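You operate a simulated robot arm through the tools that you are given. There is no shell and no other tool.

The job below is to be done with a simulated robot arm. You get a single attempt, and the scene is never put back.

JOB
Seat the strainer, rinse the mud off the rubber boot and stand it on the rack.
Fine: strainer in the drain hole first; cold tap, off at the end. Set down upright: rubber boot. What is to be rubbed or washed off counts as gone when no trace of it is left.

The check looks at the end state, three seconds after you hand in, the way a careful person would. Anything else that was tipped, shoved, dropped, spilled or broken makes it a failure.

ROBOT AND FRAMES
A 6-joint arm with a two-finger gripper, fixed in place. Base frame: the origin is on the floor under the middle of its stand, x ahead of it, y to its left, z up; the work surface is at about z = 0.865. Units: m, rad, N and s.
It reaches about 1.572 m from its shoulder. Its first joint turns from -2.897 to 2.897 rad. Payload 2.45 kg.
The tool frame sits at the grasp point between the pads (the TCP): z along the fingers, y along the line on which they close. The tips reach 0.02 m beyond it. The gripper opens to 0.14 m; its body begins 0.168 m behind the TCP.
Orientation is that of the tool frame in the base frame, as [roll, pitch, yaw] about the fixed x, y, z axes, in that order (R = Rz(yaw) Ry(pitch) Rx(roll)). With the fingers straight down and closing along the base's y, the tool's x points along the base's -x, its y along +y and its z along -z.

CONTROLS
- The arm moves only by the tool jog_arm. Its argument "moves" is a list that holds one entry, the list of rows, each a list of 7 numbers: the shift along the base's x, y, z in m, then the turn, a rotation vector about the base's x, y, z in rad, then the finger opening in m, from 0 to 0.14. In form: [[[dx, dy, dz, ax, ay, az, grip], ...]]. A call has 1 to 20 rows; each row is the pose to reach, as a shift and turn from the pose commanded when the call began. Rows are played at 5 a second. More than 0.05 m and 0.15 rad between two rows, or a gripper value outside its range, and nothing of the call is played. Where a pose cannot be reached the arm comes as near as it can. A force on the tool above 40 N (or 10 N above the force at the start of the call, whichever is more), or a blocked arm, ends the call early, and 0.2 s more pass. Each finger travels about 0.045 m/s and halts on what it meets, pressing with about 22 N; the grip force reading is that of the motor and also rises with nothing between the fingers. The clock runs only during rows and for 0.2 s after the last one: add rows that repeat a pose to give the fingers time. The reply holds the time, the measured pose of the TCP, the force on the tool along the base axes, the opening and the grip force, in the units named above and with some noise, with the torque about the TCP (base axes, N m) and any sound that the robot's microphone picked up, and new pictures: "show" is both (left out), scene, wrist or none.
- Cameras (640 x 400 px; columns grow to the right, rows downward): "scene" is fixed at [0.0526, 0.501, 1.6602]; the picture's right is [0.10, -1.00, 0.00], its down [-0.65, -0.06, -0.76] and it looks along [0.75, 0.07, -0.66] (base axes); focal length 348 px, centre (320, 200). "wrist" rides on the gripper at [0.078, 0.011, -0.209] in the tool frame; the picture's right is [-0.14, 0.99, 0.00], its down [-0.92, -0.13, -0.37] and it looks along [-0.37, -0.05, 0.93] (tool axes); focal length 280 px, centre (320, 200).
- probe_pixels(camera, pixels): for up to 12 pixels [column, row] of the newest picture of that camera ("zoom" is the newest enlarged one), the place [x, y, z] in the base frame of the surface seen there, good to about 0.002 m. The clock stands still meanwhile.
- close_up(camera, box): a new picture of the part [left, top, right, bottom] of that camera's present view, enlarged. The clock stands still meanwhile.
- hand_in(): hands the job in; it is judged then, once.

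Unless the task says otherwise, let go and move clear before handing in.

The tools are called after "Call:" by a JSON object that holds its "fn" and its "kwargs". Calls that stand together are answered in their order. jog_arm: Moves the arm, as the interface text tells. Its arguments: {"type":"object","properties":{"moves":{"type":"array","items":{"type":"array","items":{"type":"array","items":{"type":"number"}}}},"show":{"type":"string","enum":["both","scene","wrist","none"]}},"required":["moves"]} The other tools are called the same way: probe_pixels (camera, pixels) gives the place of the surface under pixels of a picture; close_up (camera, box) takes an enlarged picture of a part of a camera's view; hand_in () hands the job in.

At the start:

```text
time: 0.0
ee_pos: [0.7269, 0.4582, 1.1592]
orientation: [-3.141, 0.0, 3.14]
wrist_force: [1.0, -0.4, -0.2]
ft_torque: [-0.02, 0.01, 0.02]
width: 0.1399
finger_force: 0.0
```

scene: 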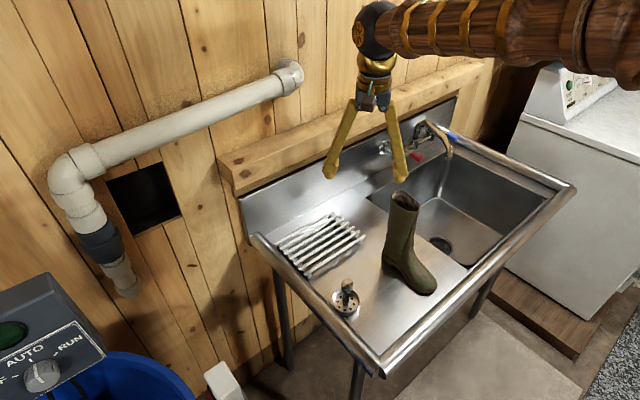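
wrist: 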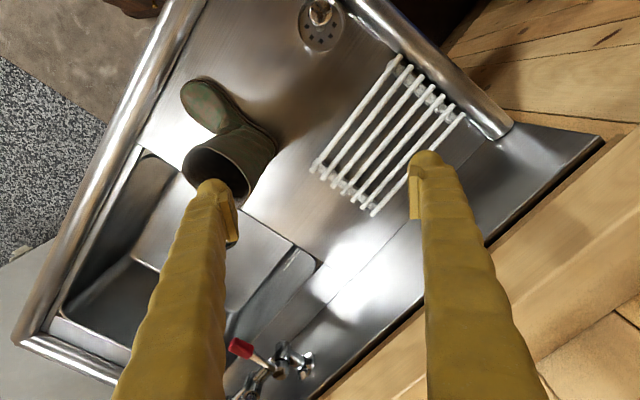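

The scene picture shows the strainer near (345,300), the rack near (320,245), the boot near (405,245) and the basin drain near (440,245). I'll take close-ups first to see the details.

Call:
{"fn": "close_up", "kwargs": {"camera": "scene", "box": [360, 100, 520, 200]}}

Call:
{"fn": "close_up", "kwargs": {"camera": "scene", "box": [300, 180, 460, 330]}}

Call:
{"fn": "probe_pixels", "kwargs": {"camera": "scene", "pixels": [[347, 285], [345, 303], [440, 243], [405, 200], [412, 285], [400, 265], [320, 245], [280, 245], [415, 157], [385, 148], [450, 155], [430, 128]]}}

```text
4.00 times, centred on (440, 150) of scene
```

zoom: 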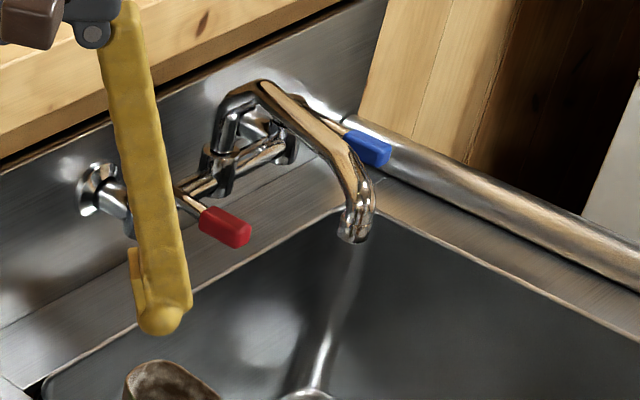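

```text
2.67 times, centred on (380, 255) of scene
```

zoom: 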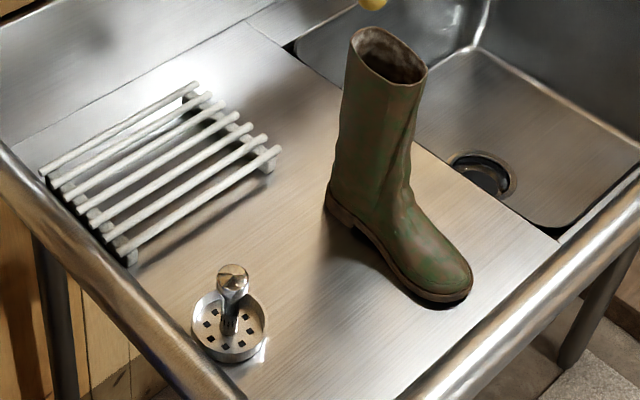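

```text
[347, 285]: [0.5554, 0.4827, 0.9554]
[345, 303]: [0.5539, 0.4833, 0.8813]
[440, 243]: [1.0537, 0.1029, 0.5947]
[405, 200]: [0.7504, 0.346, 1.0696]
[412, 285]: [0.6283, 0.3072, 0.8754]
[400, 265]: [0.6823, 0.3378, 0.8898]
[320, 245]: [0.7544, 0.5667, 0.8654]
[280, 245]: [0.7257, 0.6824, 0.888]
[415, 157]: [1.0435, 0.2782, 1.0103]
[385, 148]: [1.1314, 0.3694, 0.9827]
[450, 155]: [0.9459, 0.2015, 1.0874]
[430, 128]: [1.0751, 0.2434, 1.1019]
```

The blue lever (zoom (365,148)) is the cold one and sits right of the spout; the boot looks greenish-brown with mud patches. I'll probe exact places of the lever, spout, drain, basin and rack.

Call:
{"fn": "probe_pixels", "kwargs": {"camera": "scene", "pixels": [[452, 137], [457, 140], [446, 132], [448, 158], [417, 157], [412, 152], [440, 247], [430, 241], [450, 246], [441, 237], [445, 252], [400, 290]]}}

Call:
{"fn": "close_up", "kwargs": {"camera": "scene", "box": [400, 110, 480, 160]}}

Call:
{"fn": "close_up", "kwargs": {"camera": "scene", "box": [400, 210, 480, 260]}}

```text
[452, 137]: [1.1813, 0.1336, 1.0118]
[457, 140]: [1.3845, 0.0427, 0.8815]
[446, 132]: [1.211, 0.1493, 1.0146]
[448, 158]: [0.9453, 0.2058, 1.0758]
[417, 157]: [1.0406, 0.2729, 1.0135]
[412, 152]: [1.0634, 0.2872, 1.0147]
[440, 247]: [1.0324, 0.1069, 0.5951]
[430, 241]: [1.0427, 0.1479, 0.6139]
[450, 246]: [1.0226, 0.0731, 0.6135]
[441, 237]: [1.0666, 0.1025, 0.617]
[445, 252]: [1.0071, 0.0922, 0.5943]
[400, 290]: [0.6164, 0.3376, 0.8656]
```

```text
8.00 times, centred on (440, 135) of scene
```

zoom: 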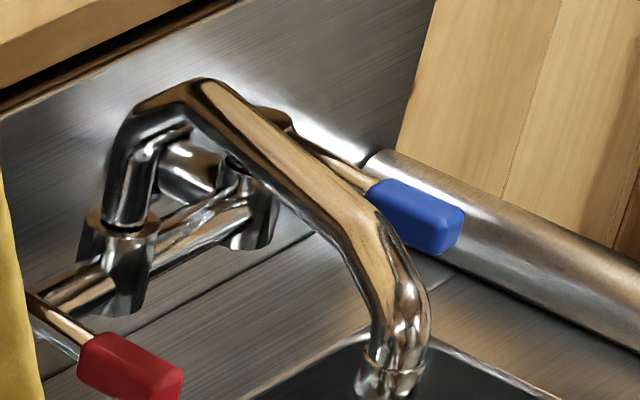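

```text
8.00 times, centred on (440, 235) of scene
```

zoom: 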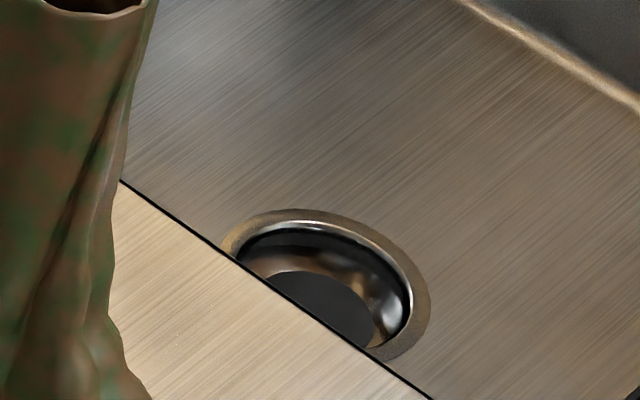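

The drain hole is partly hidden from the scene camera (around (440,245)), lying near x≈1.03, y≈0.105 with floor z≈0.615. I'll probe the sink's rim, rack bars and basin edges to get its layout.

Call:
{"fn": "probe_pixels", "kwargs": {"camera": "scene", "pixels": [[250, 240], [375, 362], [565, 190], [455, 105], [375, 195], [470, 262], [555, 195], [447, 165], [490, 200], [450, 190], [470, 240], [415, 200]]}}

Call:
{"fn": "probe_pixels", "kwargs": {"camera": "wrist", "pixels": [[397, 58], [460, 118], [313, 167], [373, 212], [355, 110], [415, 165], [320, 12], [322, 40], [150, 150], [320, 262], [60, 310], [235, 350]]}}

Call:
{"fn": "close_up", "kwargs": {"camera": "wrist", "box": [280, 0, 480, 220]}}

Call:
{"fn": "close_up", "kwargs": {"camera": "wrist", "box": [120, 60, 320, 220]}}

```text
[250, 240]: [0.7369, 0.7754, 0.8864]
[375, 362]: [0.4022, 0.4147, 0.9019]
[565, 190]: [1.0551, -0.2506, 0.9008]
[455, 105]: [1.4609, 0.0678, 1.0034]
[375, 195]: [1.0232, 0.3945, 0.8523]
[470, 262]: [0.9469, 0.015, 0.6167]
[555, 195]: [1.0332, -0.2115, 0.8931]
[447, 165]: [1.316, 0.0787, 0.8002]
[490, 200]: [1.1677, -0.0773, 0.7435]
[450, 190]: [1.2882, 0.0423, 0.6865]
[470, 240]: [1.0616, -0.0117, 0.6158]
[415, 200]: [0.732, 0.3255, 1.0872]
```

```text
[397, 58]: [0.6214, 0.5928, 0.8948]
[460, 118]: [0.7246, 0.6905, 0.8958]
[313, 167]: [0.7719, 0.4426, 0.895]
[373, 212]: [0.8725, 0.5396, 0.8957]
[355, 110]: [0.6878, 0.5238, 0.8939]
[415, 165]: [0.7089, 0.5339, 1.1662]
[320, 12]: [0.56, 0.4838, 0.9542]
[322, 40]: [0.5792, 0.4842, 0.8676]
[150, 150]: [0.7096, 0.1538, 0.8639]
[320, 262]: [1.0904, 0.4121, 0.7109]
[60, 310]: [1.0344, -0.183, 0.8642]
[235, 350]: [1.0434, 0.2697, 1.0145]
```

```text
1.82 times, centred on (380, 110) of wrist
```

zoom: 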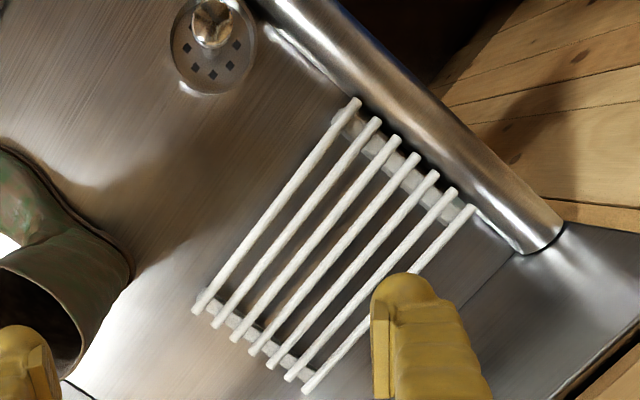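

```text
2.50 times, centred on (220, 140) of wrist
```

zoom: 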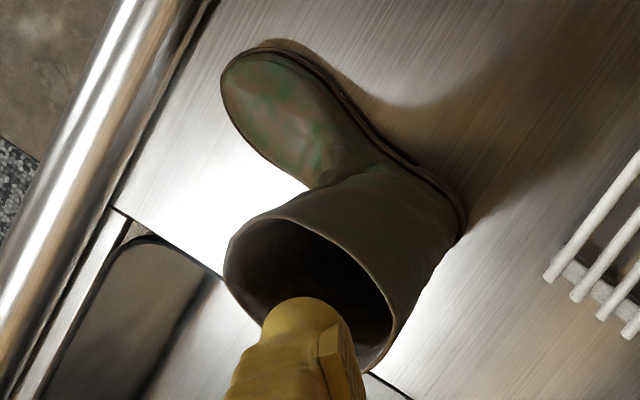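

The rack's bars run from (0.621,0.593) to (0.772,0.443) with tops at z≈0.895, and the strainer knob's top is at about (0.557,0.483,0.955). I'll move over the strainer with the fingers partly closed and look down on it.

Call:
{"fn": "jog_arm", "kwargs": {"moves": [[[-0.04, 0.006, 0, 0, 0, 0, 0.12], [-0.08, 0.012, 0, 0, 0, 0, 0.1], [-0.12, 0.018, 0, 0, 0, 0, 0.08], [-0.15, 0.022, 0, 0, 0, 0, 0.08], [-0.168, 0.025, 0, 0, 0, 0, 0.08], [-0.168, 0.025, -0.04, 0, 0, 0, 0.08], [-0.168, 0.025, -0.07, 0, 0, 0, 0.08], [-0.168, 0.025, -0.07, 0, 0, 0, 0.08]]]}}

```text
time: 1.8
ee_pos: [0.5596, 0.4832, 1.0878]
orientation: [-3.141, 0.0, 3.141]
wrist_force: [0.4, 0.4, 0.9]
ft_torque: [0.02, -0.03, -0.01]
width: 0.0801
finger_force: 0.2
```

scene: 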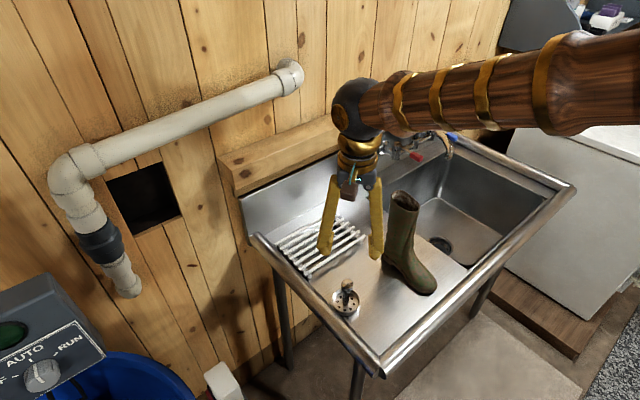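
wrist: 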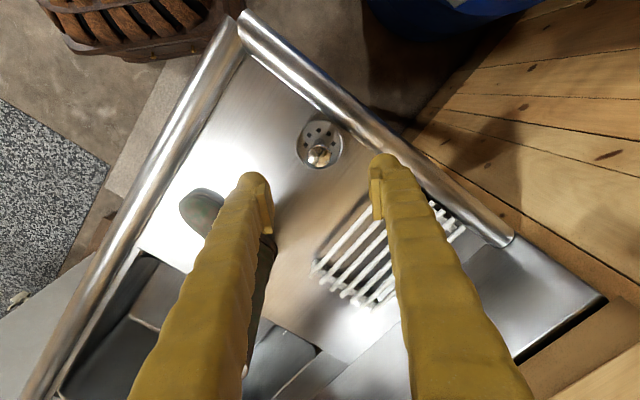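

The strainer lies right under the grasp point (wrist (320,150)). I'll probe the knob and dish precisely before descending.

Call:
{"fn": "close_up", "kwargs": {"camera": "wrist", "box": [280, 110, 360, 180]}}

Call:
{"fn": "probe_pixels", "kwargs": {"camera": "wrist", "pixels": [[319, 153], [310, 153], [328, 153], [319, 160], [320, 168], [298, 143], [342, 143], [320, 122], [320, 130]]}}

Call:
{"fn": "close_up", "kwargs": {"camera": "scene", "box": [315, 265, 375, 325]}}

Call:
{"fn": "probe_pixels", "kwargs": {"camera": "scene", "pixels": [[341, 284], [347, 282], [353, 284], [347, 290], [347, 298], [347, 303], [332, 300], [360, 300]]}}

```text
5.71 times, centred on (320, 145) of wrist
```

zoom: 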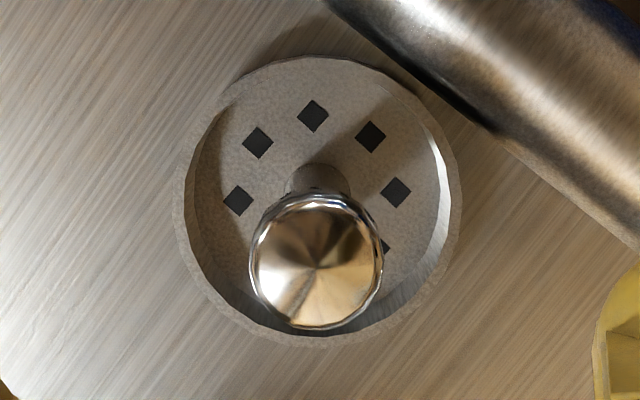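

```text
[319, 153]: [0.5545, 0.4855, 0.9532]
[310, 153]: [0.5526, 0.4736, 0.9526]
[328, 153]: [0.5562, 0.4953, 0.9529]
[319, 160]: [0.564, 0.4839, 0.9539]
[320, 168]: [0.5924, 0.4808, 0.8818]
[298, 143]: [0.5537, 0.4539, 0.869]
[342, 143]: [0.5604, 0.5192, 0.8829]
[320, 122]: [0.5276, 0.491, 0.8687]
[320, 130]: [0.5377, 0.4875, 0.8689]
```

```text
6.67 times, centred on (345, 295) of scene
```

zoom: 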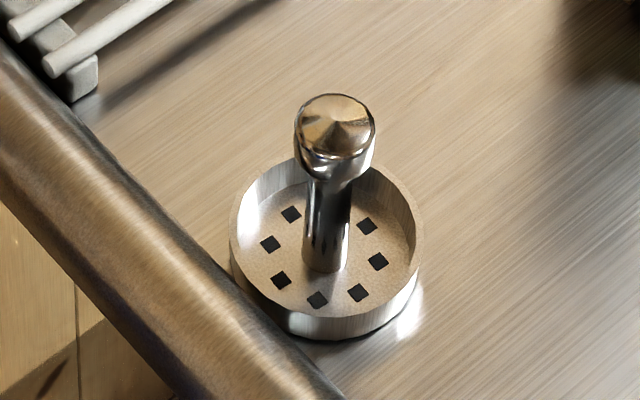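

```text
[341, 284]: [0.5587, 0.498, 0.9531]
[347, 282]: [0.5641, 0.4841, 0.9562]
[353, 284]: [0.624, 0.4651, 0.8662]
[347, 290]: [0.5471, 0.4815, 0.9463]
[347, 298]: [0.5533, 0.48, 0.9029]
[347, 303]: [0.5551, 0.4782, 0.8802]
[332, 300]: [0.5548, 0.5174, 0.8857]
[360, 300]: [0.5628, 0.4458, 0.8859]
```

The knob head is a small cylinder about 0.03 m wide centred near (0.558,0.484), z 0.934–0.955. I'll descend so the pads straddle it and close.

Call:
{"fn": "jog_arm", "kwargs": {"moves": [[[-0.0015, 0.001, -0.04, 0, 0, 0, 0.08], [-0.0015, 0.001, -0.08, 0, 0, 0, 0.07], [-0.0015, 0.001, -0.12, 0, 0, 0, 0.07], [-0.0015, 0.001, -0.14, 0, 0, 0, 0.07], [-0.0015, 0.001, -0.146, 0, 0, 0, 0.07], [-0.0015, 0.001, -0.146, 0, 0, 0, 0.06], [-0.0015, 0.001, -0.146, 0, 0, 0, 0.05], [-0.0015, 0.001, -0.146, 0, 0, 0, 0.035], [-0.0015, 0.001, -0.146, 0, 0, 0, 0.02], [-0.0015, 0.001, -0.146, 0, 0, 0, 0.02], [-0.0015, 0.001, -0.146, 0, 0, 0, 0.02]]]}}

```text
time: 4.2
ee_pos: [0.5566, 0.4845, 0.9428]
orientation: [3.141, 0.0, 3.141]
wrist_force: [0.6, -0.1, 0.3]
ft_torque: [0.01, 0.03, -0.02]
width: 0.025
finger_force: 21.6
```

scene: 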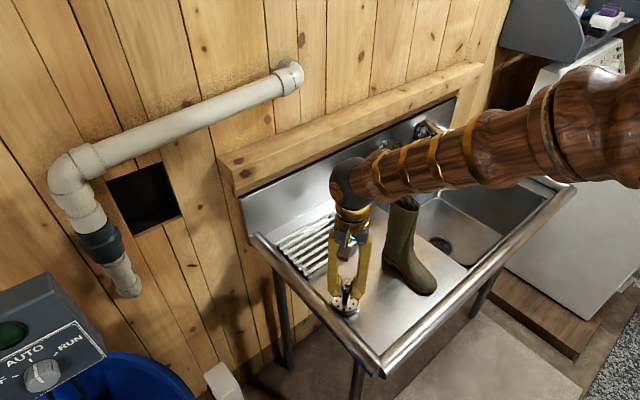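
wrist: 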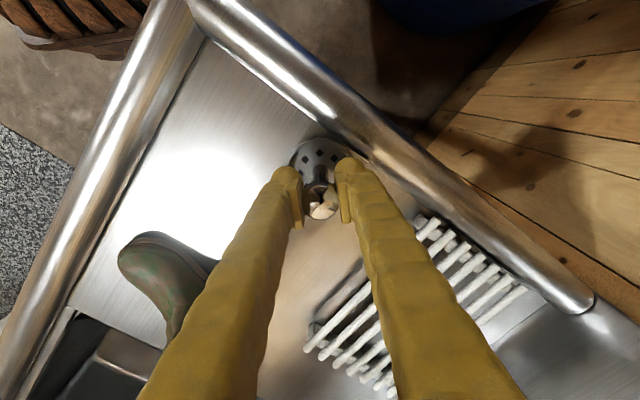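

The fingers closed to 0.025 m on the knob with 21.6 N, so the strainer is held. I'll lift it well above the boot's top (z 1.09) and carry it toward the basin.

Call:
{"fn": "jog_arm", "kwargs": {"moves": [[[0, 0, 0.03, 0, 0, 0, 0.01], [0, 0, 0.07, 0, 0, 0, 0.01], [0, 0, 0.11, 0, 0, 0, 0.01], [0, 0, 0.15, 0, 0, 0, 0.01], [0, 0, 0.19, 0, 0, 0, 0.01], [0, 0, 0.23, 0, 0, 0, 0.01], [0, 0, 0.27, 0, 0, 0, 0.01], [0, 0, 0.3, 0, 0, 0, 0.01], [0.03, -0.03, 0.3, 0, 0, 0, 0.01], [0.06, -0.06, 0.3, 0, 0, 0, 0.01], [0.09, -0.09, 0.3, 0, 0, 0, 0.01]]]}}

```text
time: 6.6
ee_pos: [0.6459, 0.3937, 1.2437]
orientation: [-3.141, 0.001, -3.141]
wrist_force: [-0.2, -0.9, -0.7]
ft_torque: [0.02, -0.02, 0.0]
width: 0.0246
finger_force: 22.0
```

scene: 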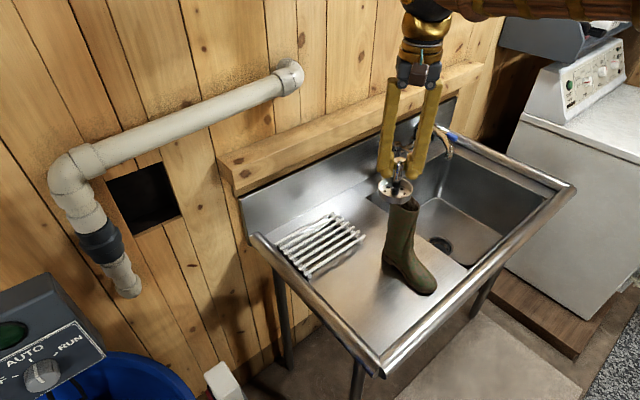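
wrist: 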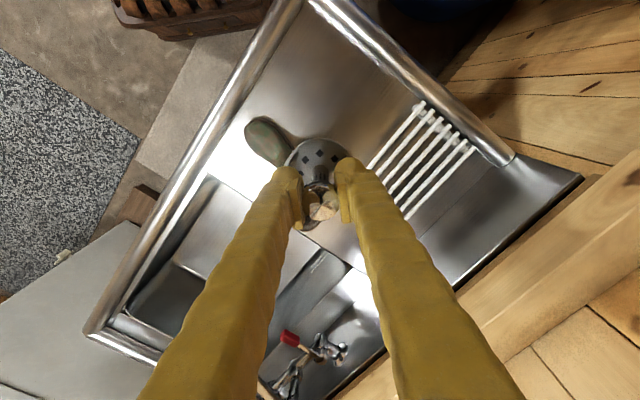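

The strainer hangs upright in the grip (wrist (318,165)) and clears the boot. I'll carry it on to the basin's front part and look for the drain hole.

Call:
{"fn": "jog_arm", "kwargs": {"moves": [[[0.03, -0.035, 0, 0, 0, 0, 0.01], [0.06, -0.07, 0, 0, 0, 0, 0.01], [0.09, -0.105, 0, 0, 0, 0, 0.01], [0.12, -0.14, 0, 0, 0, 0, 0.01], [0.15, -0.175, 0, 0, 0, 0, 0.01], [0.18, -0.21, 0, 0, 0, 0, 0.01], [0.21, -0.245, 0, 0, 0, 0, 0.01], [0.24, -0.27, 0, 0, 0, 0, 0.01], [0.26, -0.3, 0, 0, 0, 0, 0.01], [0.26, -0.3, 0, 0, 0, 0, 0.01]]]}}

```text
time: 8.8
ee_pos: [0.9077, 0.0939, 1.2425]
orientation: [3.141, 0.0, -3.141]
wrist_force: [-0.6, -0.8, -0.3]
ft_torque: [0.0, 0.02, -0.02]
width: 0.0249
finger_force: 21.7
```

scene: 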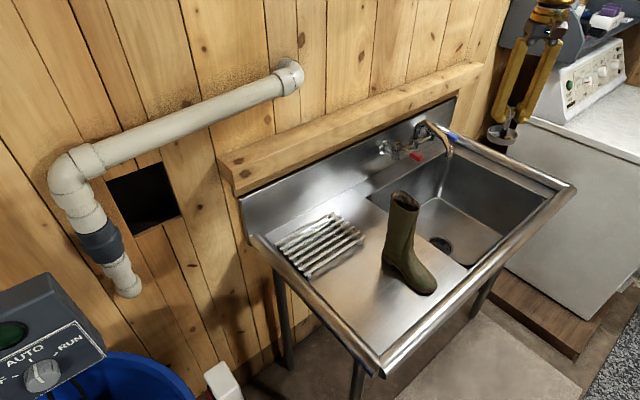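
wrist: 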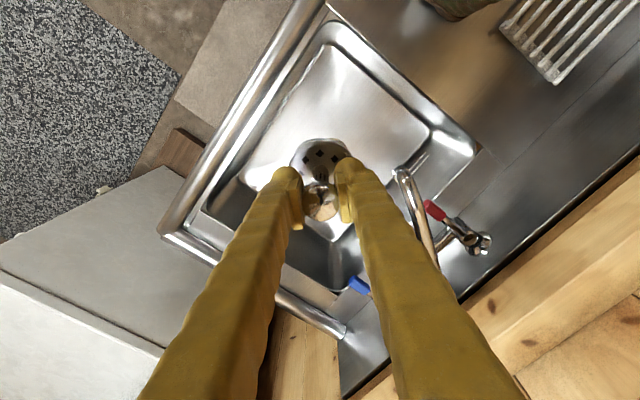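

The drain is hidden behind the strainer in the wrist view at (320,160). I'll read the ring from the scene camera and shift the arm forward in x so the wrist camera sees the hole above the strainer.

Call:
{"fn": "close_up", "kwargs": {"camera": "scene", "box": [400, 210, 480, 260]}}

Call:
{"fn": "probe_pixels", "kwargs": {"camera": "zoom", "pixels": [[230, 242], [260, 217], [295, 212], [350, 222], [400, 255], [424, 290], [425, 325], [400, 355], [408, 320], [385, 262], [300, 224], [240, 250]]}}

Call:
{"fn": "jog_arm", "kwargs": {"moves": [[[0.04, 0.0, 0, 0, 0, 0, 0.01], [0.08, 0.0, 0, 0, 0, 0, 0.01], [0.12, 0.0, 0, 0, 0, 0, 0.01], [0.16, 0.0, 0, 0, 0, 0, 0.01], [0.18, 0.0, 0, 0, 0, 0, 0.01], [0.18, 0.0, 0, 0, 0, 0, 0.01]]]}}

```text
8.00 times, centred on (440, 235) of scene
```

zoom: 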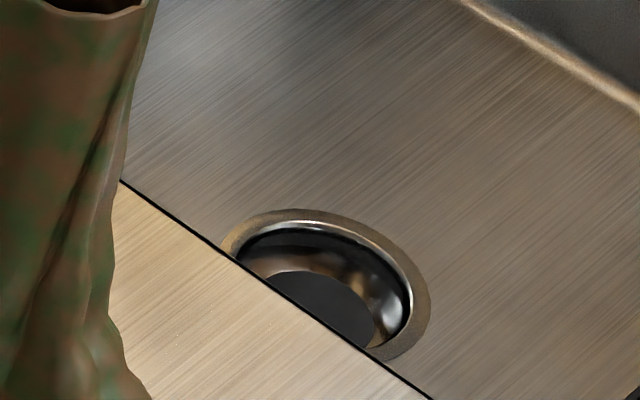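

```text
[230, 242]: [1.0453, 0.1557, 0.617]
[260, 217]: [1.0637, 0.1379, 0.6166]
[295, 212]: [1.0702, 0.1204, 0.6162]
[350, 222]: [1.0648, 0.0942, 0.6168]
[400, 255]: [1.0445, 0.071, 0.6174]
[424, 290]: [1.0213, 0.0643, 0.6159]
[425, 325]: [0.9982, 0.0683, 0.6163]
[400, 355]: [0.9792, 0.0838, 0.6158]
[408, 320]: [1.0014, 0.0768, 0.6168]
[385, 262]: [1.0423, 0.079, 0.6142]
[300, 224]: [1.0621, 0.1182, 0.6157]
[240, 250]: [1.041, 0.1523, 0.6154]
```

```text
time: 10.2
ee_pos: [1.0866, 0.0958, 1.2413]
orientation: [3.141, 0.0, -3.141]
wrist_force: [0.7, -0.6, 0.2]
ft_torque: [-0.01, 0.0, 0.01]
width: 0.0246
finger_force: 22.0
```

scene: 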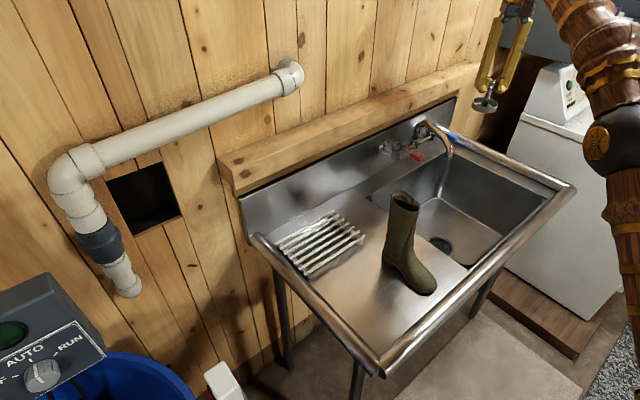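
wrist: 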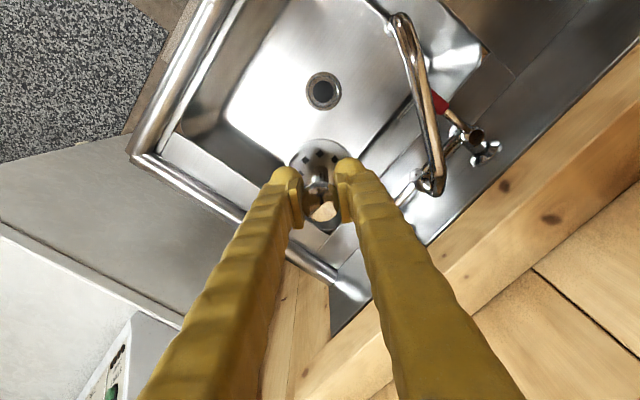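

The drain hole is now in plain view at wrist (323,90). I'll enlarge it and probe its ring.

Call:
{"fn": "close_up", "kwargs": {"camera": "wrist", "box": [290, 60, 360, 120]}}

Call:
{"fn": "probe_pixels", "kwargs": {"camera": "wrist", "pixels": [[306, 90], [341, 91], [323, 72], [323, 109], [310, 90], [337, 91], [323, 76], [323, 105], [323, 90], [318, 210], [318, 145], [340, 158]]}}

```text
6.67 times, centred on (325, 90) of wrist
```

zoom: 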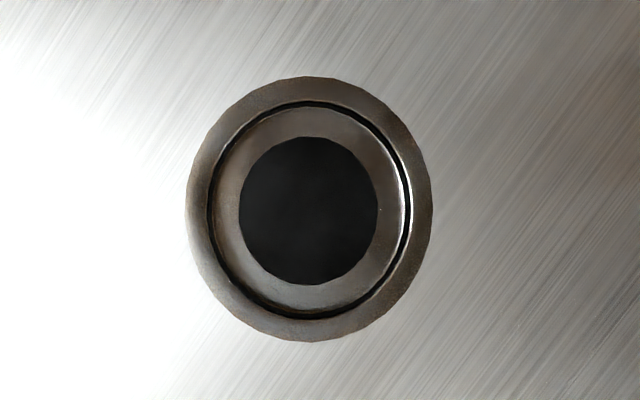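

```text
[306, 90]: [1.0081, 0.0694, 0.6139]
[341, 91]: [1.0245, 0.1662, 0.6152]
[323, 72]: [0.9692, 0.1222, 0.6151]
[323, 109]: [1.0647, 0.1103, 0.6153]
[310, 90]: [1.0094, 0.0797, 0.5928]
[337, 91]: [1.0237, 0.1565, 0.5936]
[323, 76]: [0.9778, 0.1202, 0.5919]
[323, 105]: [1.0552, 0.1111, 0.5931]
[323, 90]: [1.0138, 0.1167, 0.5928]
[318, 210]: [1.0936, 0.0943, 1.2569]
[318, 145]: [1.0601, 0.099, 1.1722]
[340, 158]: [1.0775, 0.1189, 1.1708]
```

The hole's centre comes out near (1.017,0.1165), ring top z 0.616, recess floor z 0.593, and the recess is a little wider than the strainer dish. I'll move above it and descend part way, watching the spout clearance.

Call:
{"fn": "jog_arm", "kwargs": {"moves": [[[-0.036, 0.011, 0, 0, 0, 0, 0.01], [-0.072, 0.021, 0, 0, 0, 0, 0.01], [-0.072, 0.021, -0.04, 0, 0, 0, 0.01], [-0.072, 0.021, -0.08, 0, 0, 0, 0.01], [-0.072, 0.021, -0.12, 0, 0, 0, 0.01], [-0.072, 0.021, -0.16, 0, 0, 0, 0.01], [-0.072, 0.021, -0.2, 0, 0, 0, 0.01], [-0.072, 0.021, -0.24, 0, 0, 0, 0.01], [-0.072, 0.021, -0.28, 0, 0, 0, 0.01], [-0.072, 0.021, -0.28, 0, 0, 0, 0.01]]]}}

```text
time: 12.4
ee_pos: [1.0143, 0.116, 0.9625]
orientation: [-3.141, -0.001, 3.141]
wrist_force: [0.0, 0.2, -1.1]
ft_torque: [0.0, -0.04, -0.01]
width: 0.0248
finger_force: 22.0
```

scene: 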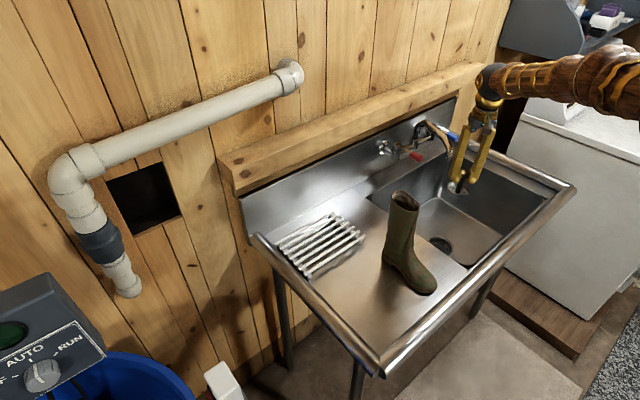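
wrist: 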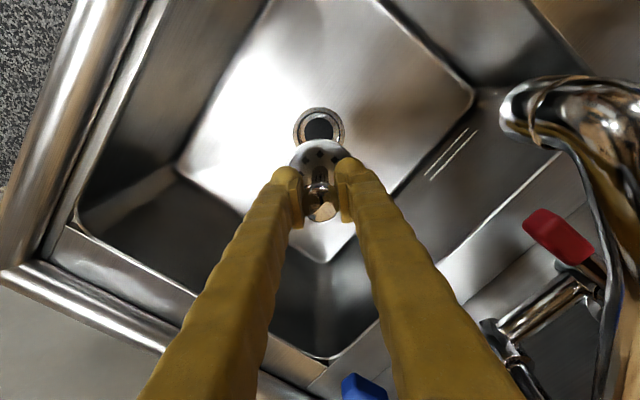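

The drain ring shows at wrist (320,125) just above the strainer, and the spout at wrist (540,110) is to the right. I'll enlarge the scene to check the clearance between gripper, wrist and spout.

Call:
{"fn": "close_up", "kwargs": {"camera": "scene", "box": [400, 50, 560, 200]}}

Call:
{"fn": "close_up", "kwargs": {"camera": "wrist", "box": [270, 90, 370, 180]}}

Call:
{"fn": "probe_pixels", "kwargs": {"camera": "wrist", "pixels": [[505, 105], [510, 125], [545, 85], [560, 150], [600, 170], [580, 90], [545, 235], [520, 325], [365, 385], [320, 110], [320, 143], [346, 128]]}}

```text
2.67 times, centred on (480, 125) of scene
```

zoom: 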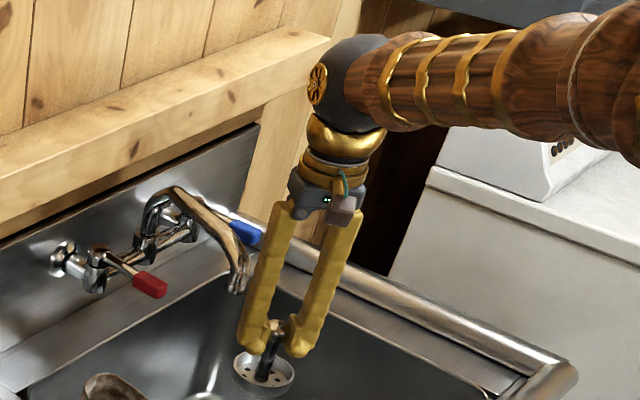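

```text
4.44 times, centred on (320, 135) of wrist
```

zoom: 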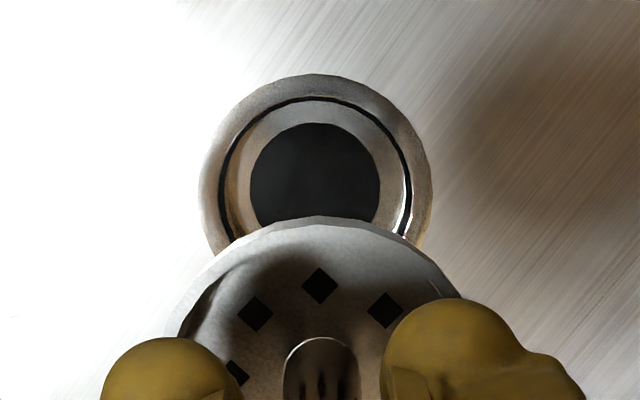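

```text
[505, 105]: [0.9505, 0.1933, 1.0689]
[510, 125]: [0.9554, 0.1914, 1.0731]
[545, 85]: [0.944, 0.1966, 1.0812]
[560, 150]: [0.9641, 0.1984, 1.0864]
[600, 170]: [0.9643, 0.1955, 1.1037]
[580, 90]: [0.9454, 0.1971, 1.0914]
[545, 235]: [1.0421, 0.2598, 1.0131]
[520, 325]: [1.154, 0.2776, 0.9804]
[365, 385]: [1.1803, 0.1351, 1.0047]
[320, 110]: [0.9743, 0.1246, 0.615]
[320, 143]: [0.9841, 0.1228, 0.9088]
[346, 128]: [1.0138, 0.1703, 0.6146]
```

There is a few centimetres between the fingers and the spout outlet (0.95,0.195,1.07), and the wrist ball is higher up. I'll descend further in slow steps and look again before the last centimetres.

Call:
{"fn": "jog_arm", "kwargs": {"moves": [[[0, 0, -0.03, 0, 0, 0, 0.01], [0, 0, -0.06, 0, 0, 0, 0.01], [0, 0, -0.09, 0, 0, 0, 0.01], [0, 0, -0.12, 0, 0, 0, 0.01], [0, 0, -0.14, 0, 0, 0, 0.01], [0, 0, -0.16, 0, 0, 0, 0.01], [0, 0, -0.16, 0, 0, 0, 0.01]]]}}

Call:
{"fn": "close_up", "kwargs": {"camera": "scene", "box": [400, 70, 560, 220]}}

Call:
{"fn": "close_up", "kwargs": {"camera": "wrist", "box": [260, 80, 380, 180]}}

```text
time: 14.0
ee_pos: [1.0148, 0.1159, 0.8041]
orientation: [-3.141, -0.001, 3.141]
wrist_force: [0.1, 0.1, -0.9]
ft_torque: [0.01, 0.02, 0.0]
width: 0.0245
finger_force: 22.4
```

scene: 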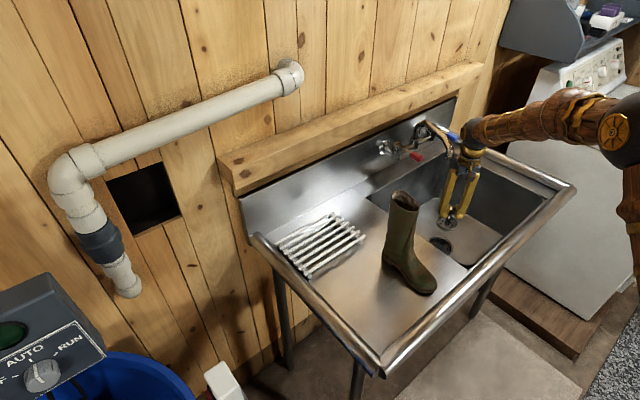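
wrist: 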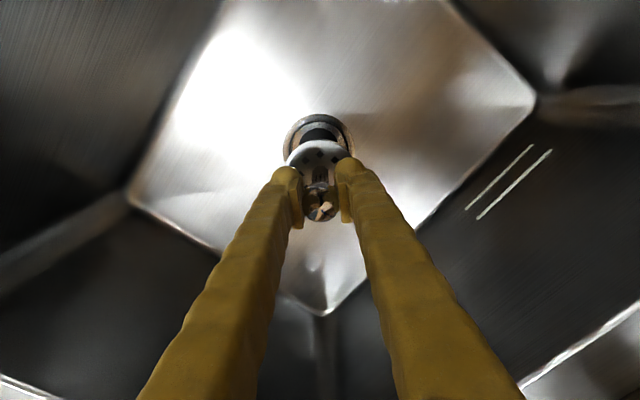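

```text
2.67 times, centred on (480, 145) of scene
```

zoom: 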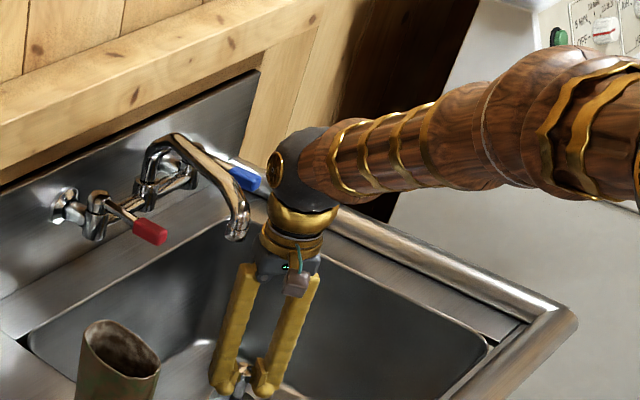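

```text
4.00 times, centred on (320, 130) of wrist
```

zoom: 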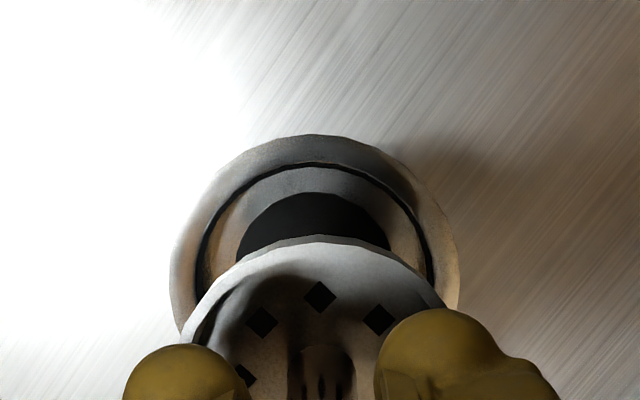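

Alignment with the drain looks centred (ring zoom columns 170–460, dish 180–445). I'll probe the ball, collar and spout to judge the remaining clearance.

Call:
{"fn": "probe_pixels", "kwargs": {"camera": "scene", "pixels": [[464, 134], [472, 140], [470, 153], [466, 163], [462, 172], [448, 152], [449, 145], [444, 138], [438, 133], [480, 130], [490, 125], [473, 173]]}}

```text
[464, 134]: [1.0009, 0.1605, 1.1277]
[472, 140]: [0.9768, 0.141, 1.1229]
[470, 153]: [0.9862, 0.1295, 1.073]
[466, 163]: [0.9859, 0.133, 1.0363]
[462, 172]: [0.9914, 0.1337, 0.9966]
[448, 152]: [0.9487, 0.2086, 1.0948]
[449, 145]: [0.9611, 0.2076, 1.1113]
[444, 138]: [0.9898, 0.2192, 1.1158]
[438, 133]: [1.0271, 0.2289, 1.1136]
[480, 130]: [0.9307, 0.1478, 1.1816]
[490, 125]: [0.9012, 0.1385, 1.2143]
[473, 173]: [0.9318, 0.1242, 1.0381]
```

The ball's nearest side is at y≈0.16 and the spout's at y≈0.19, so about 0.03 m stays free all the way down. I'll lower the strainer toward TCP z≈0.675, slowly at the end.

Call:
{"fn": "jog_arm", "kwargs": {"moves": [[[0.001, 0, -0.03, 0, 0, 0, 0.01], [0.001, 0, -0.06, 0, 0, 0, 0.01], [0.001, 0, -0.085, 0, 0, 0, 0.01], [0.001, 0, -0.1, 0, 0, 0, 0.01], [0.001, 0, -0.108, 0, 0, 0, 0.01], [0.001, 0, -0.114, 0, 0, 0, 0.01], [0.001, 0, -0.119, 0, 0, 0, 0.01], [0.001, 0, -0.124, 0, 0, 0, 0.01], [0.001, 0, -0.127, 0, 0, 0, 0.01], [0.001, 0, -0.127, 0, 0, 0, 0.01]]]}}

Call:
{"fn": "close_up", "kwargs": {"camera": "wrist", "box": [260, 100, 380, 200]}}

Call:
{"fn": "close_up", "kwargs": {"camera": "scene", "box": [400, 100, 560, 250]}}

```text
time: 16.2
ee_pos: [1.0163, 0.1145, 0.6759]
orientation: [3.14, -0.001, -3.141]
wrist_force: [-0.2, 0.0, -1.1]
ft_torque: [-0.01, 0.0, 0.01]
width: 0.0248
finger_force: 21.5
```

scene: 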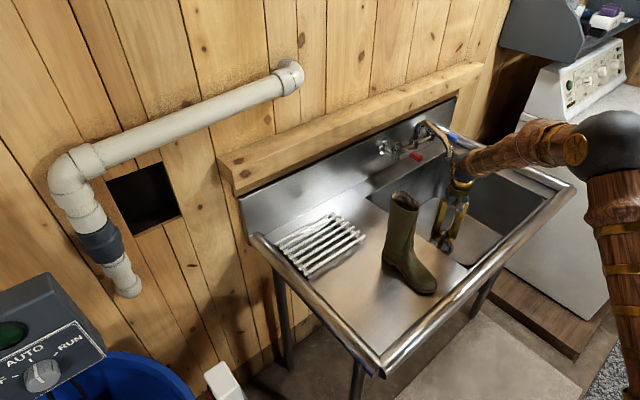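
wrist: 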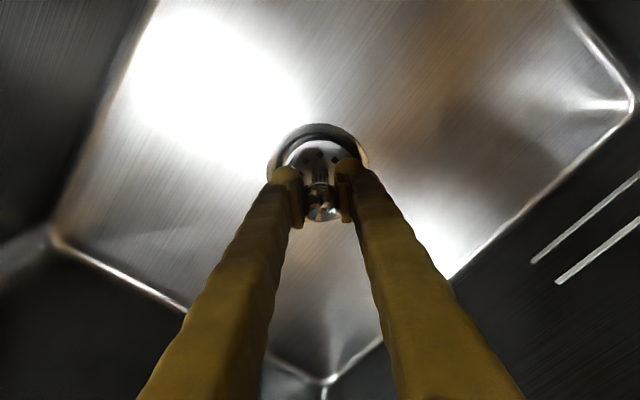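

```text
4.00 times, centred on (320, 150) of wrist
```

zoom: 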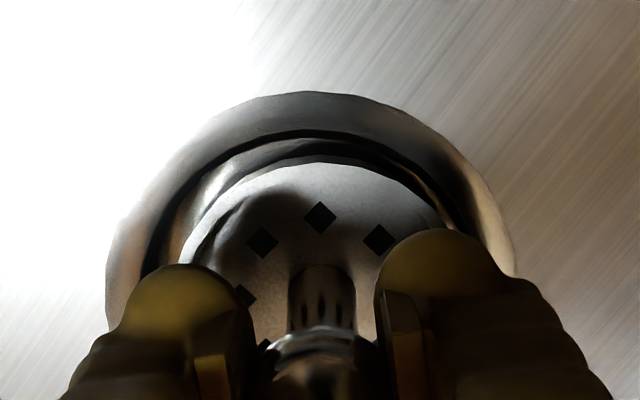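

```text
2.67 times, centred on (480, 175) of scene
```

zoom: 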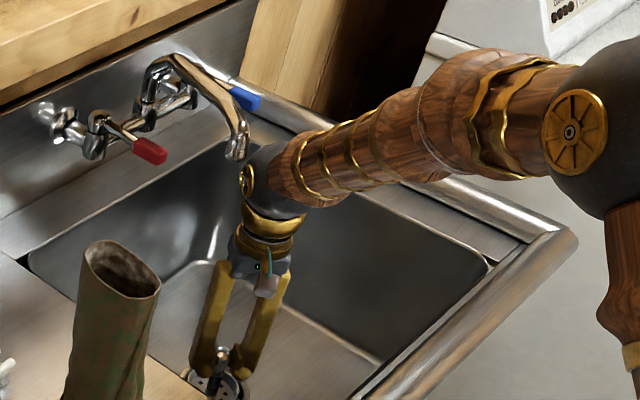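

The dish now lies inside the ring (zoom (320,170)–(320,250)) with no contact force, about 5 mm above its seat. I'll lower the last few millimetres and open the fingers gently.

Call:
{"fn": "jog_arm", "kwargs": {"moves": [[[0, 0, -0.002, 0, 0, 0, 0.01], [0, 0, -0.004, 0, 0, 0, 0.01], [0, 0, -0.005, 0, 0, 0, 0.01], [0, 0, -0.005, 0, 0, 0, 0.01]]], "show": "wrist"}}

```text
time: 17.2
ee_pos: [1.0171, 0.1162, 0.6727]
orientation: [3.141, 0.001, -3.141]
wrist_force: [-0.3, -0.1, -0.3]
ft_torque: [0.01, -0.03, -0.02]
width: 0.0246
finger_force: 21.7
```

wrist: 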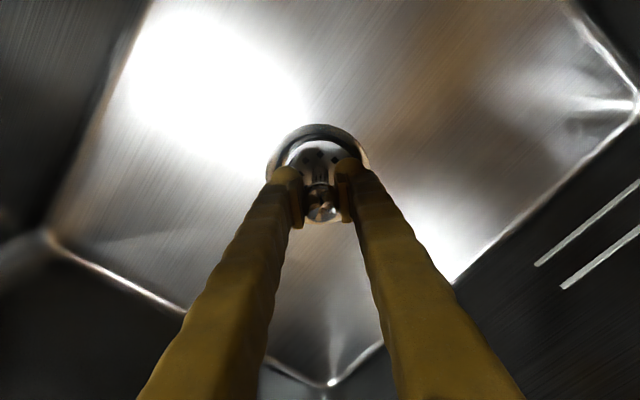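

There's still no contact force at z≈0.672. I'll lower a few more millimetres in 1 mm steps until touch shows.

Call:
{"fn": "jog_arm", "kwargs": {"moves": [[[0, 0, -0.001, 0, 0, 0, 0.01], [0, 0, -0.002, 0, 0, 0, 0.01], [0, 0, -0.003, 0, 0, 0, 0.01], [0, 0, -0.004, 0, 0, 0, 0.01], [0, 0, -0.004, 0, 0, 0, 0.01]]], "show": "wrist"}}

Call:
{"fn": "close_up", "kwargs": {"camera": "wrist", "box": [260, 100, 380, 200]}}

```text
time: 18.4
ee_pos: [1.0165, 0.1151, 0.6674]
orientation: [-3.14, 0.0, 3.141]
wrist_force: [0.4, 0.7, -1.2]
ft_torque: [0.01, -0.01, -0.02]
width: 0.0247
finger_force: 22.3
```

wrist: 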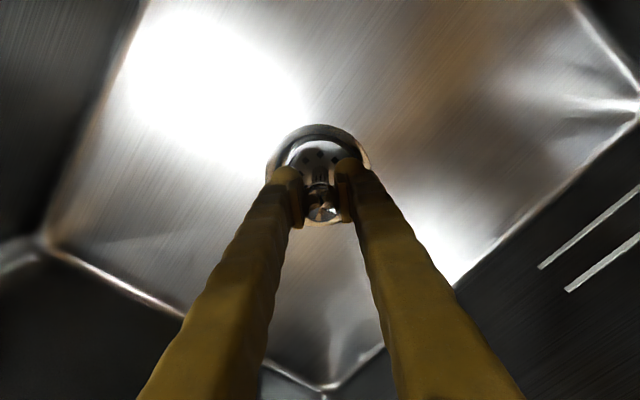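

```text
4.00 times, centred on (320, 150) of wrist
```

zoom: 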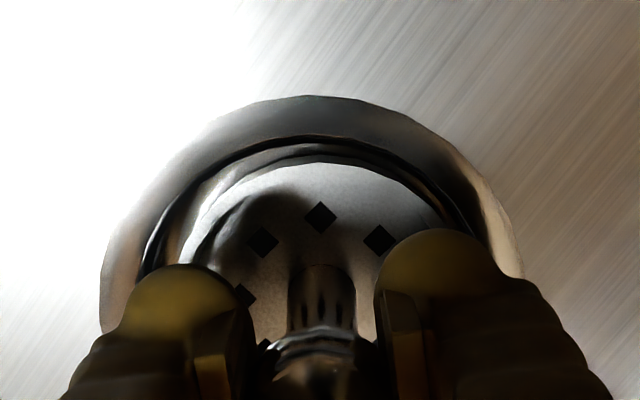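

Still no contact force at z≈0.667. I'll keep going in 1 mm steps.

Call:
{"fn": "jog_arm", "kwargs": {"moves": [[[0, 0, -0.001, 0, 0, 0, 0.01], [0, 0, -0.002, 0, 0, 0, 0.01], [0, 0, -0.003, 0, 0, 0, 0.01], [0, 0, -0.004, 0, 0, 0, 0.01], [0, 0, -0.004, 0, 0, 0, 0.01]]], "show": "wrist"}}

Call:
{"fn": "close_up", "kwargs": {"camera": "wrist", "box": [260, 100, 380, 200]}}

Call:
{"fn": "probe_pixels", "kwargs": {"camera": "wrist", "pixels": [[320, 150], [320, 141], [320, 137], [320, 130], [290, 135], [320, 215], [300, 160]]}}

```text
time: 19.6
ee_pos: [1.0165, 0.1165, 0.6649]
orientation: [-3.141, 0.002, 3.141]
wrist_force: [4.7, -1.4, 17.9]
ft_torque: [0.01, -0.17, 0.09]
width: 0.0244
finger_force: 22.3
```

wrist: 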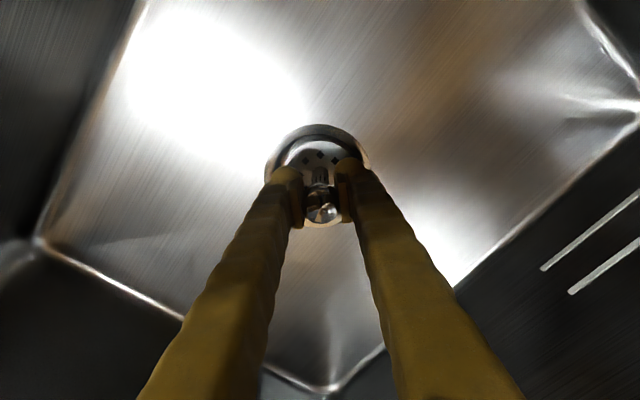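

```text
4.00 times, centred on (320, 150) of wrist
```

zoom: 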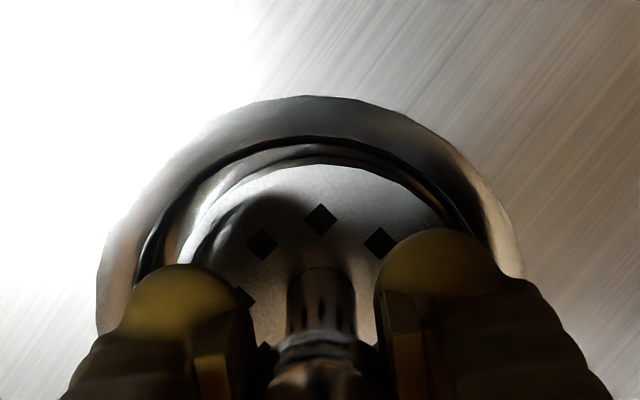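

```text
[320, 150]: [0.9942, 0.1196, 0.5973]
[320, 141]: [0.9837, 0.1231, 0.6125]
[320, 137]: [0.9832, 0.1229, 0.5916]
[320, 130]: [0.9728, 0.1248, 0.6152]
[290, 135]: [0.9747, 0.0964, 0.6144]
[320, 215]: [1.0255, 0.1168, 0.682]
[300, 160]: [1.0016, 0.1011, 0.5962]
```

Contact shows now: +17.9 N up, with the strainer's base at z≈0.597 and rim at 0.6125, below the ring top 0.616. I'll relieve the force by 2 mm and open the fingers.

Call:
{"fn": "jog_arm", "kwargs": {"moves": [[[0, 0, 0.002, 0, 0, 0, 0.01], [0, 0, 0.002, 0, 0, 0, 0.03], [0, 0, 0.002, 0, 0, 0, 0.045], [0, 0, 0.002, 0, 0, 0, 0.05], [0, 0, 0.002, 0, 0, 0, 0.05], [0, 0, 0.002, 0, 0, 0, 0.05]]], "show": "wrist"}}

Call:
{"fn": "close_up", "kwargs": {"camera": "wrist", "box": [260, 100, 380, 200]}}

```text
time: 21.0
ee_pos: [1.0153, 0.1155, 0.6658]
orientation: [3.141, 0.002, -3.141]
wrist_force: [-0.6, 0.1, 0.7]
ft_torque: [-0.01, 0.01, 0.0]
width: 0.0498
finger_force: 0.1
```

wrist: 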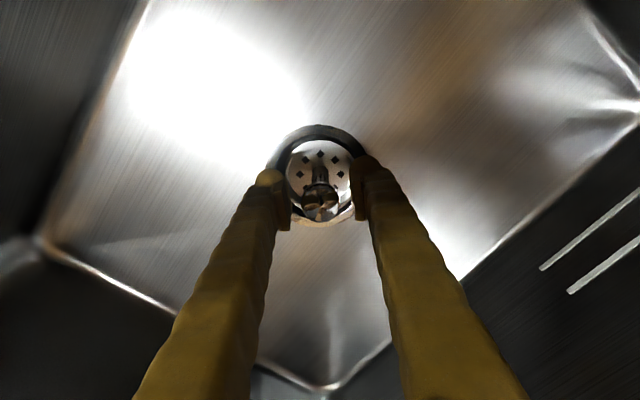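

```text
4.00 times, centred on (320, 150) of wrist
```

zoom: 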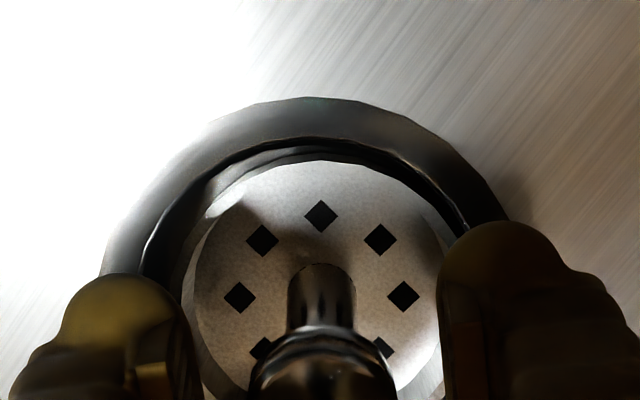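

The strainer stands free in the hole with the fingers open at 0.05. I'll rise straight up out of the basin.

Call:
{"fn": "jog_arm", "kwargs": {"moves": [[[0, 0, 0.02, 0, 0, 0, 0.05], [0, 0, 0.05, 0, 0, 0, 0.05], [0, 0, 0.09, 0, 0, 0, 0.05], [0, 0, 0.13, 0, 0, 0, 0.05], [0, 0, 0.17, 0, 0, 0, 0.05], [0, 0, 0.21, 0, 0, 0, 0.05], [0, 0, 0.25, 0, 0, 0, 0.05], [0, 0, 0.29, 0, 0, 0, 0.05], [0, 0, 0.33, 0, 0, 0, 0.05], [0, 0, 0.37, 0, 0, 0, 0.05], [0, 0, 0.41, 0, 0, 0, 0.05], [0, 0, 0.45, 0, 0, 0, 0.05], [0, 0, 0.49, 0, 0, 0, 0.05], [0, 0, 0.53, 0, 0, 0, 0.05], [0, 0, 0.55, 0, 0, 0, 0.05]]]}}

Call:
{"fn": "close_up", "kwargs": {"camera": "wrist", "box": [290, 70, 360, 140]}}

Call:
{"fn": "close_up", "kwargs": {"camera": "scene", "box": [400, 210, 480, 260]}}

```text
time: 24.2
ee_pos: [1.0156, 0.1162, 1.2157]
orientation: [-3.141, -0.001, -3.139]
wrist_force: [-0.8, 0.3, 0.1]
ft_torque: [0.0, 0.02, 0.0]
width: 0.0499
finger_force: 0.0
```

scene: 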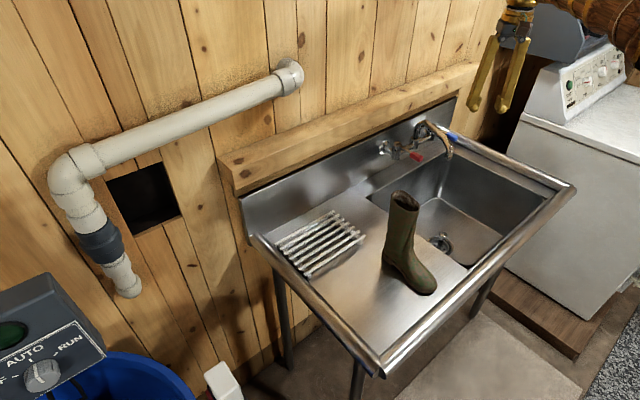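
wrist: 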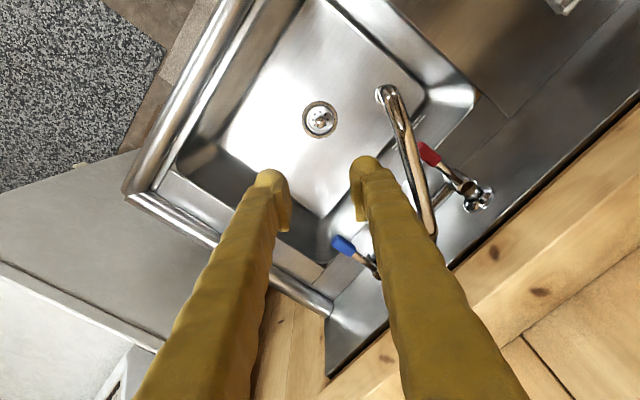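

```text
5.71 times, centred on (325, 105) of wrist
```

zoom: 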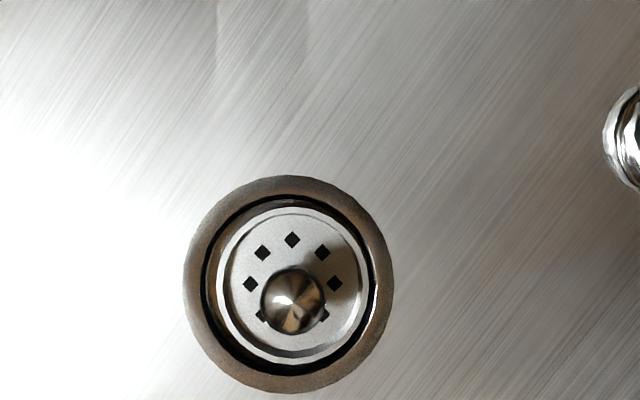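

```text
8.00 times, centred on (440, 235) of scene
```

zoom: 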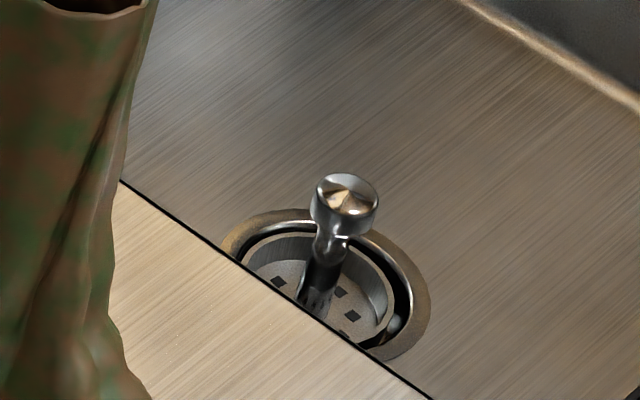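

The strainer is seated flat in the drain ring (both zooms agree). Now the cold tap: the blue lever is visible at wrist (342,245) with its root near (375,270); I'll enlarge it and probe.

Call:
{"fn": "close_up", "kwargs": {"camera": "wrist", "box": [310, 210, 410, 300]}}

Call:
{"fn": "close_up", "kwargs": {"camera": "wrist", "box": [370, 80, 500, 240]}}

Call:
{"fn": "probe_pixels", "kwargs": {"camera": "wrist", "pixels": [[337, 241], [344, 248], [352, 255], [362, 259], [370, 265], [375, 271], [425, 152], [436, 162], [450, 175], [463, 185], [478, 198], [385, 92]]}}

```text
4.44 times, centred on (360, 255) of wrist
```

zoom: 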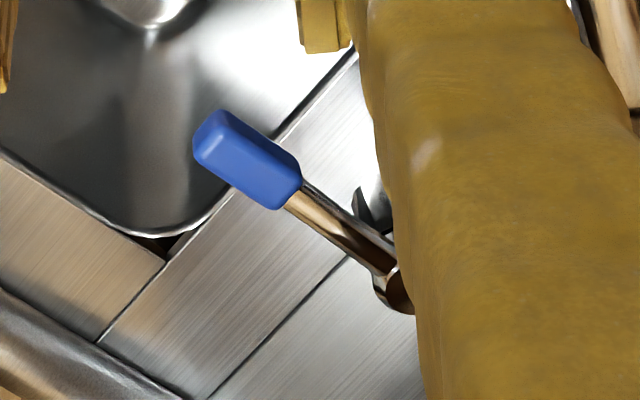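

```text
2.50 times, centred on (435, 160) of wrist
```

zoom: 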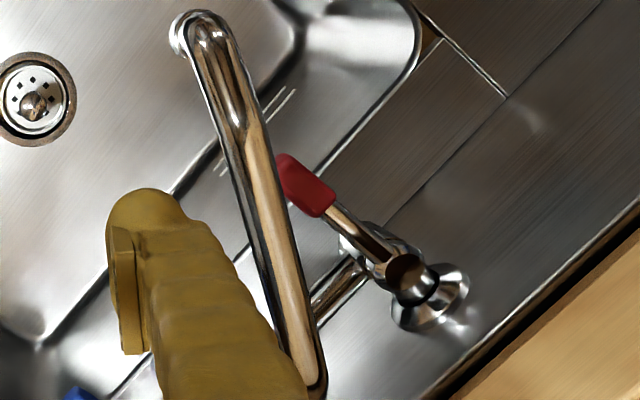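

```text
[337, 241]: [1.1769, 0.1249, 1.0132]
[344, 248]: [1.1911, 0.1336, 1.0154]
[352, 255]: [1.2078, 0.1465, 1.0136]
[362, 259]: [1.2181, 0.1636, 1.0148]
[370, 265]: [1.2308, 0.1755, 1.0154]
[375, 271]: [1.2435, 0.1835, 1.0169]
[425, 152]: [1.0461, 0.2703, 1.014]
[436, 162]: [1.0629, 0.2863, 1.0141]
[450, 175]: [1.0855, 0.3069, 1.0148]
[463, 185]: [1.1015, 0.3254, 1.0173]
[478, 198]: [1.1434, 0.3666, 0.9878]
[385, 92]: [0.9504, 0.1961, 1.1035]
```

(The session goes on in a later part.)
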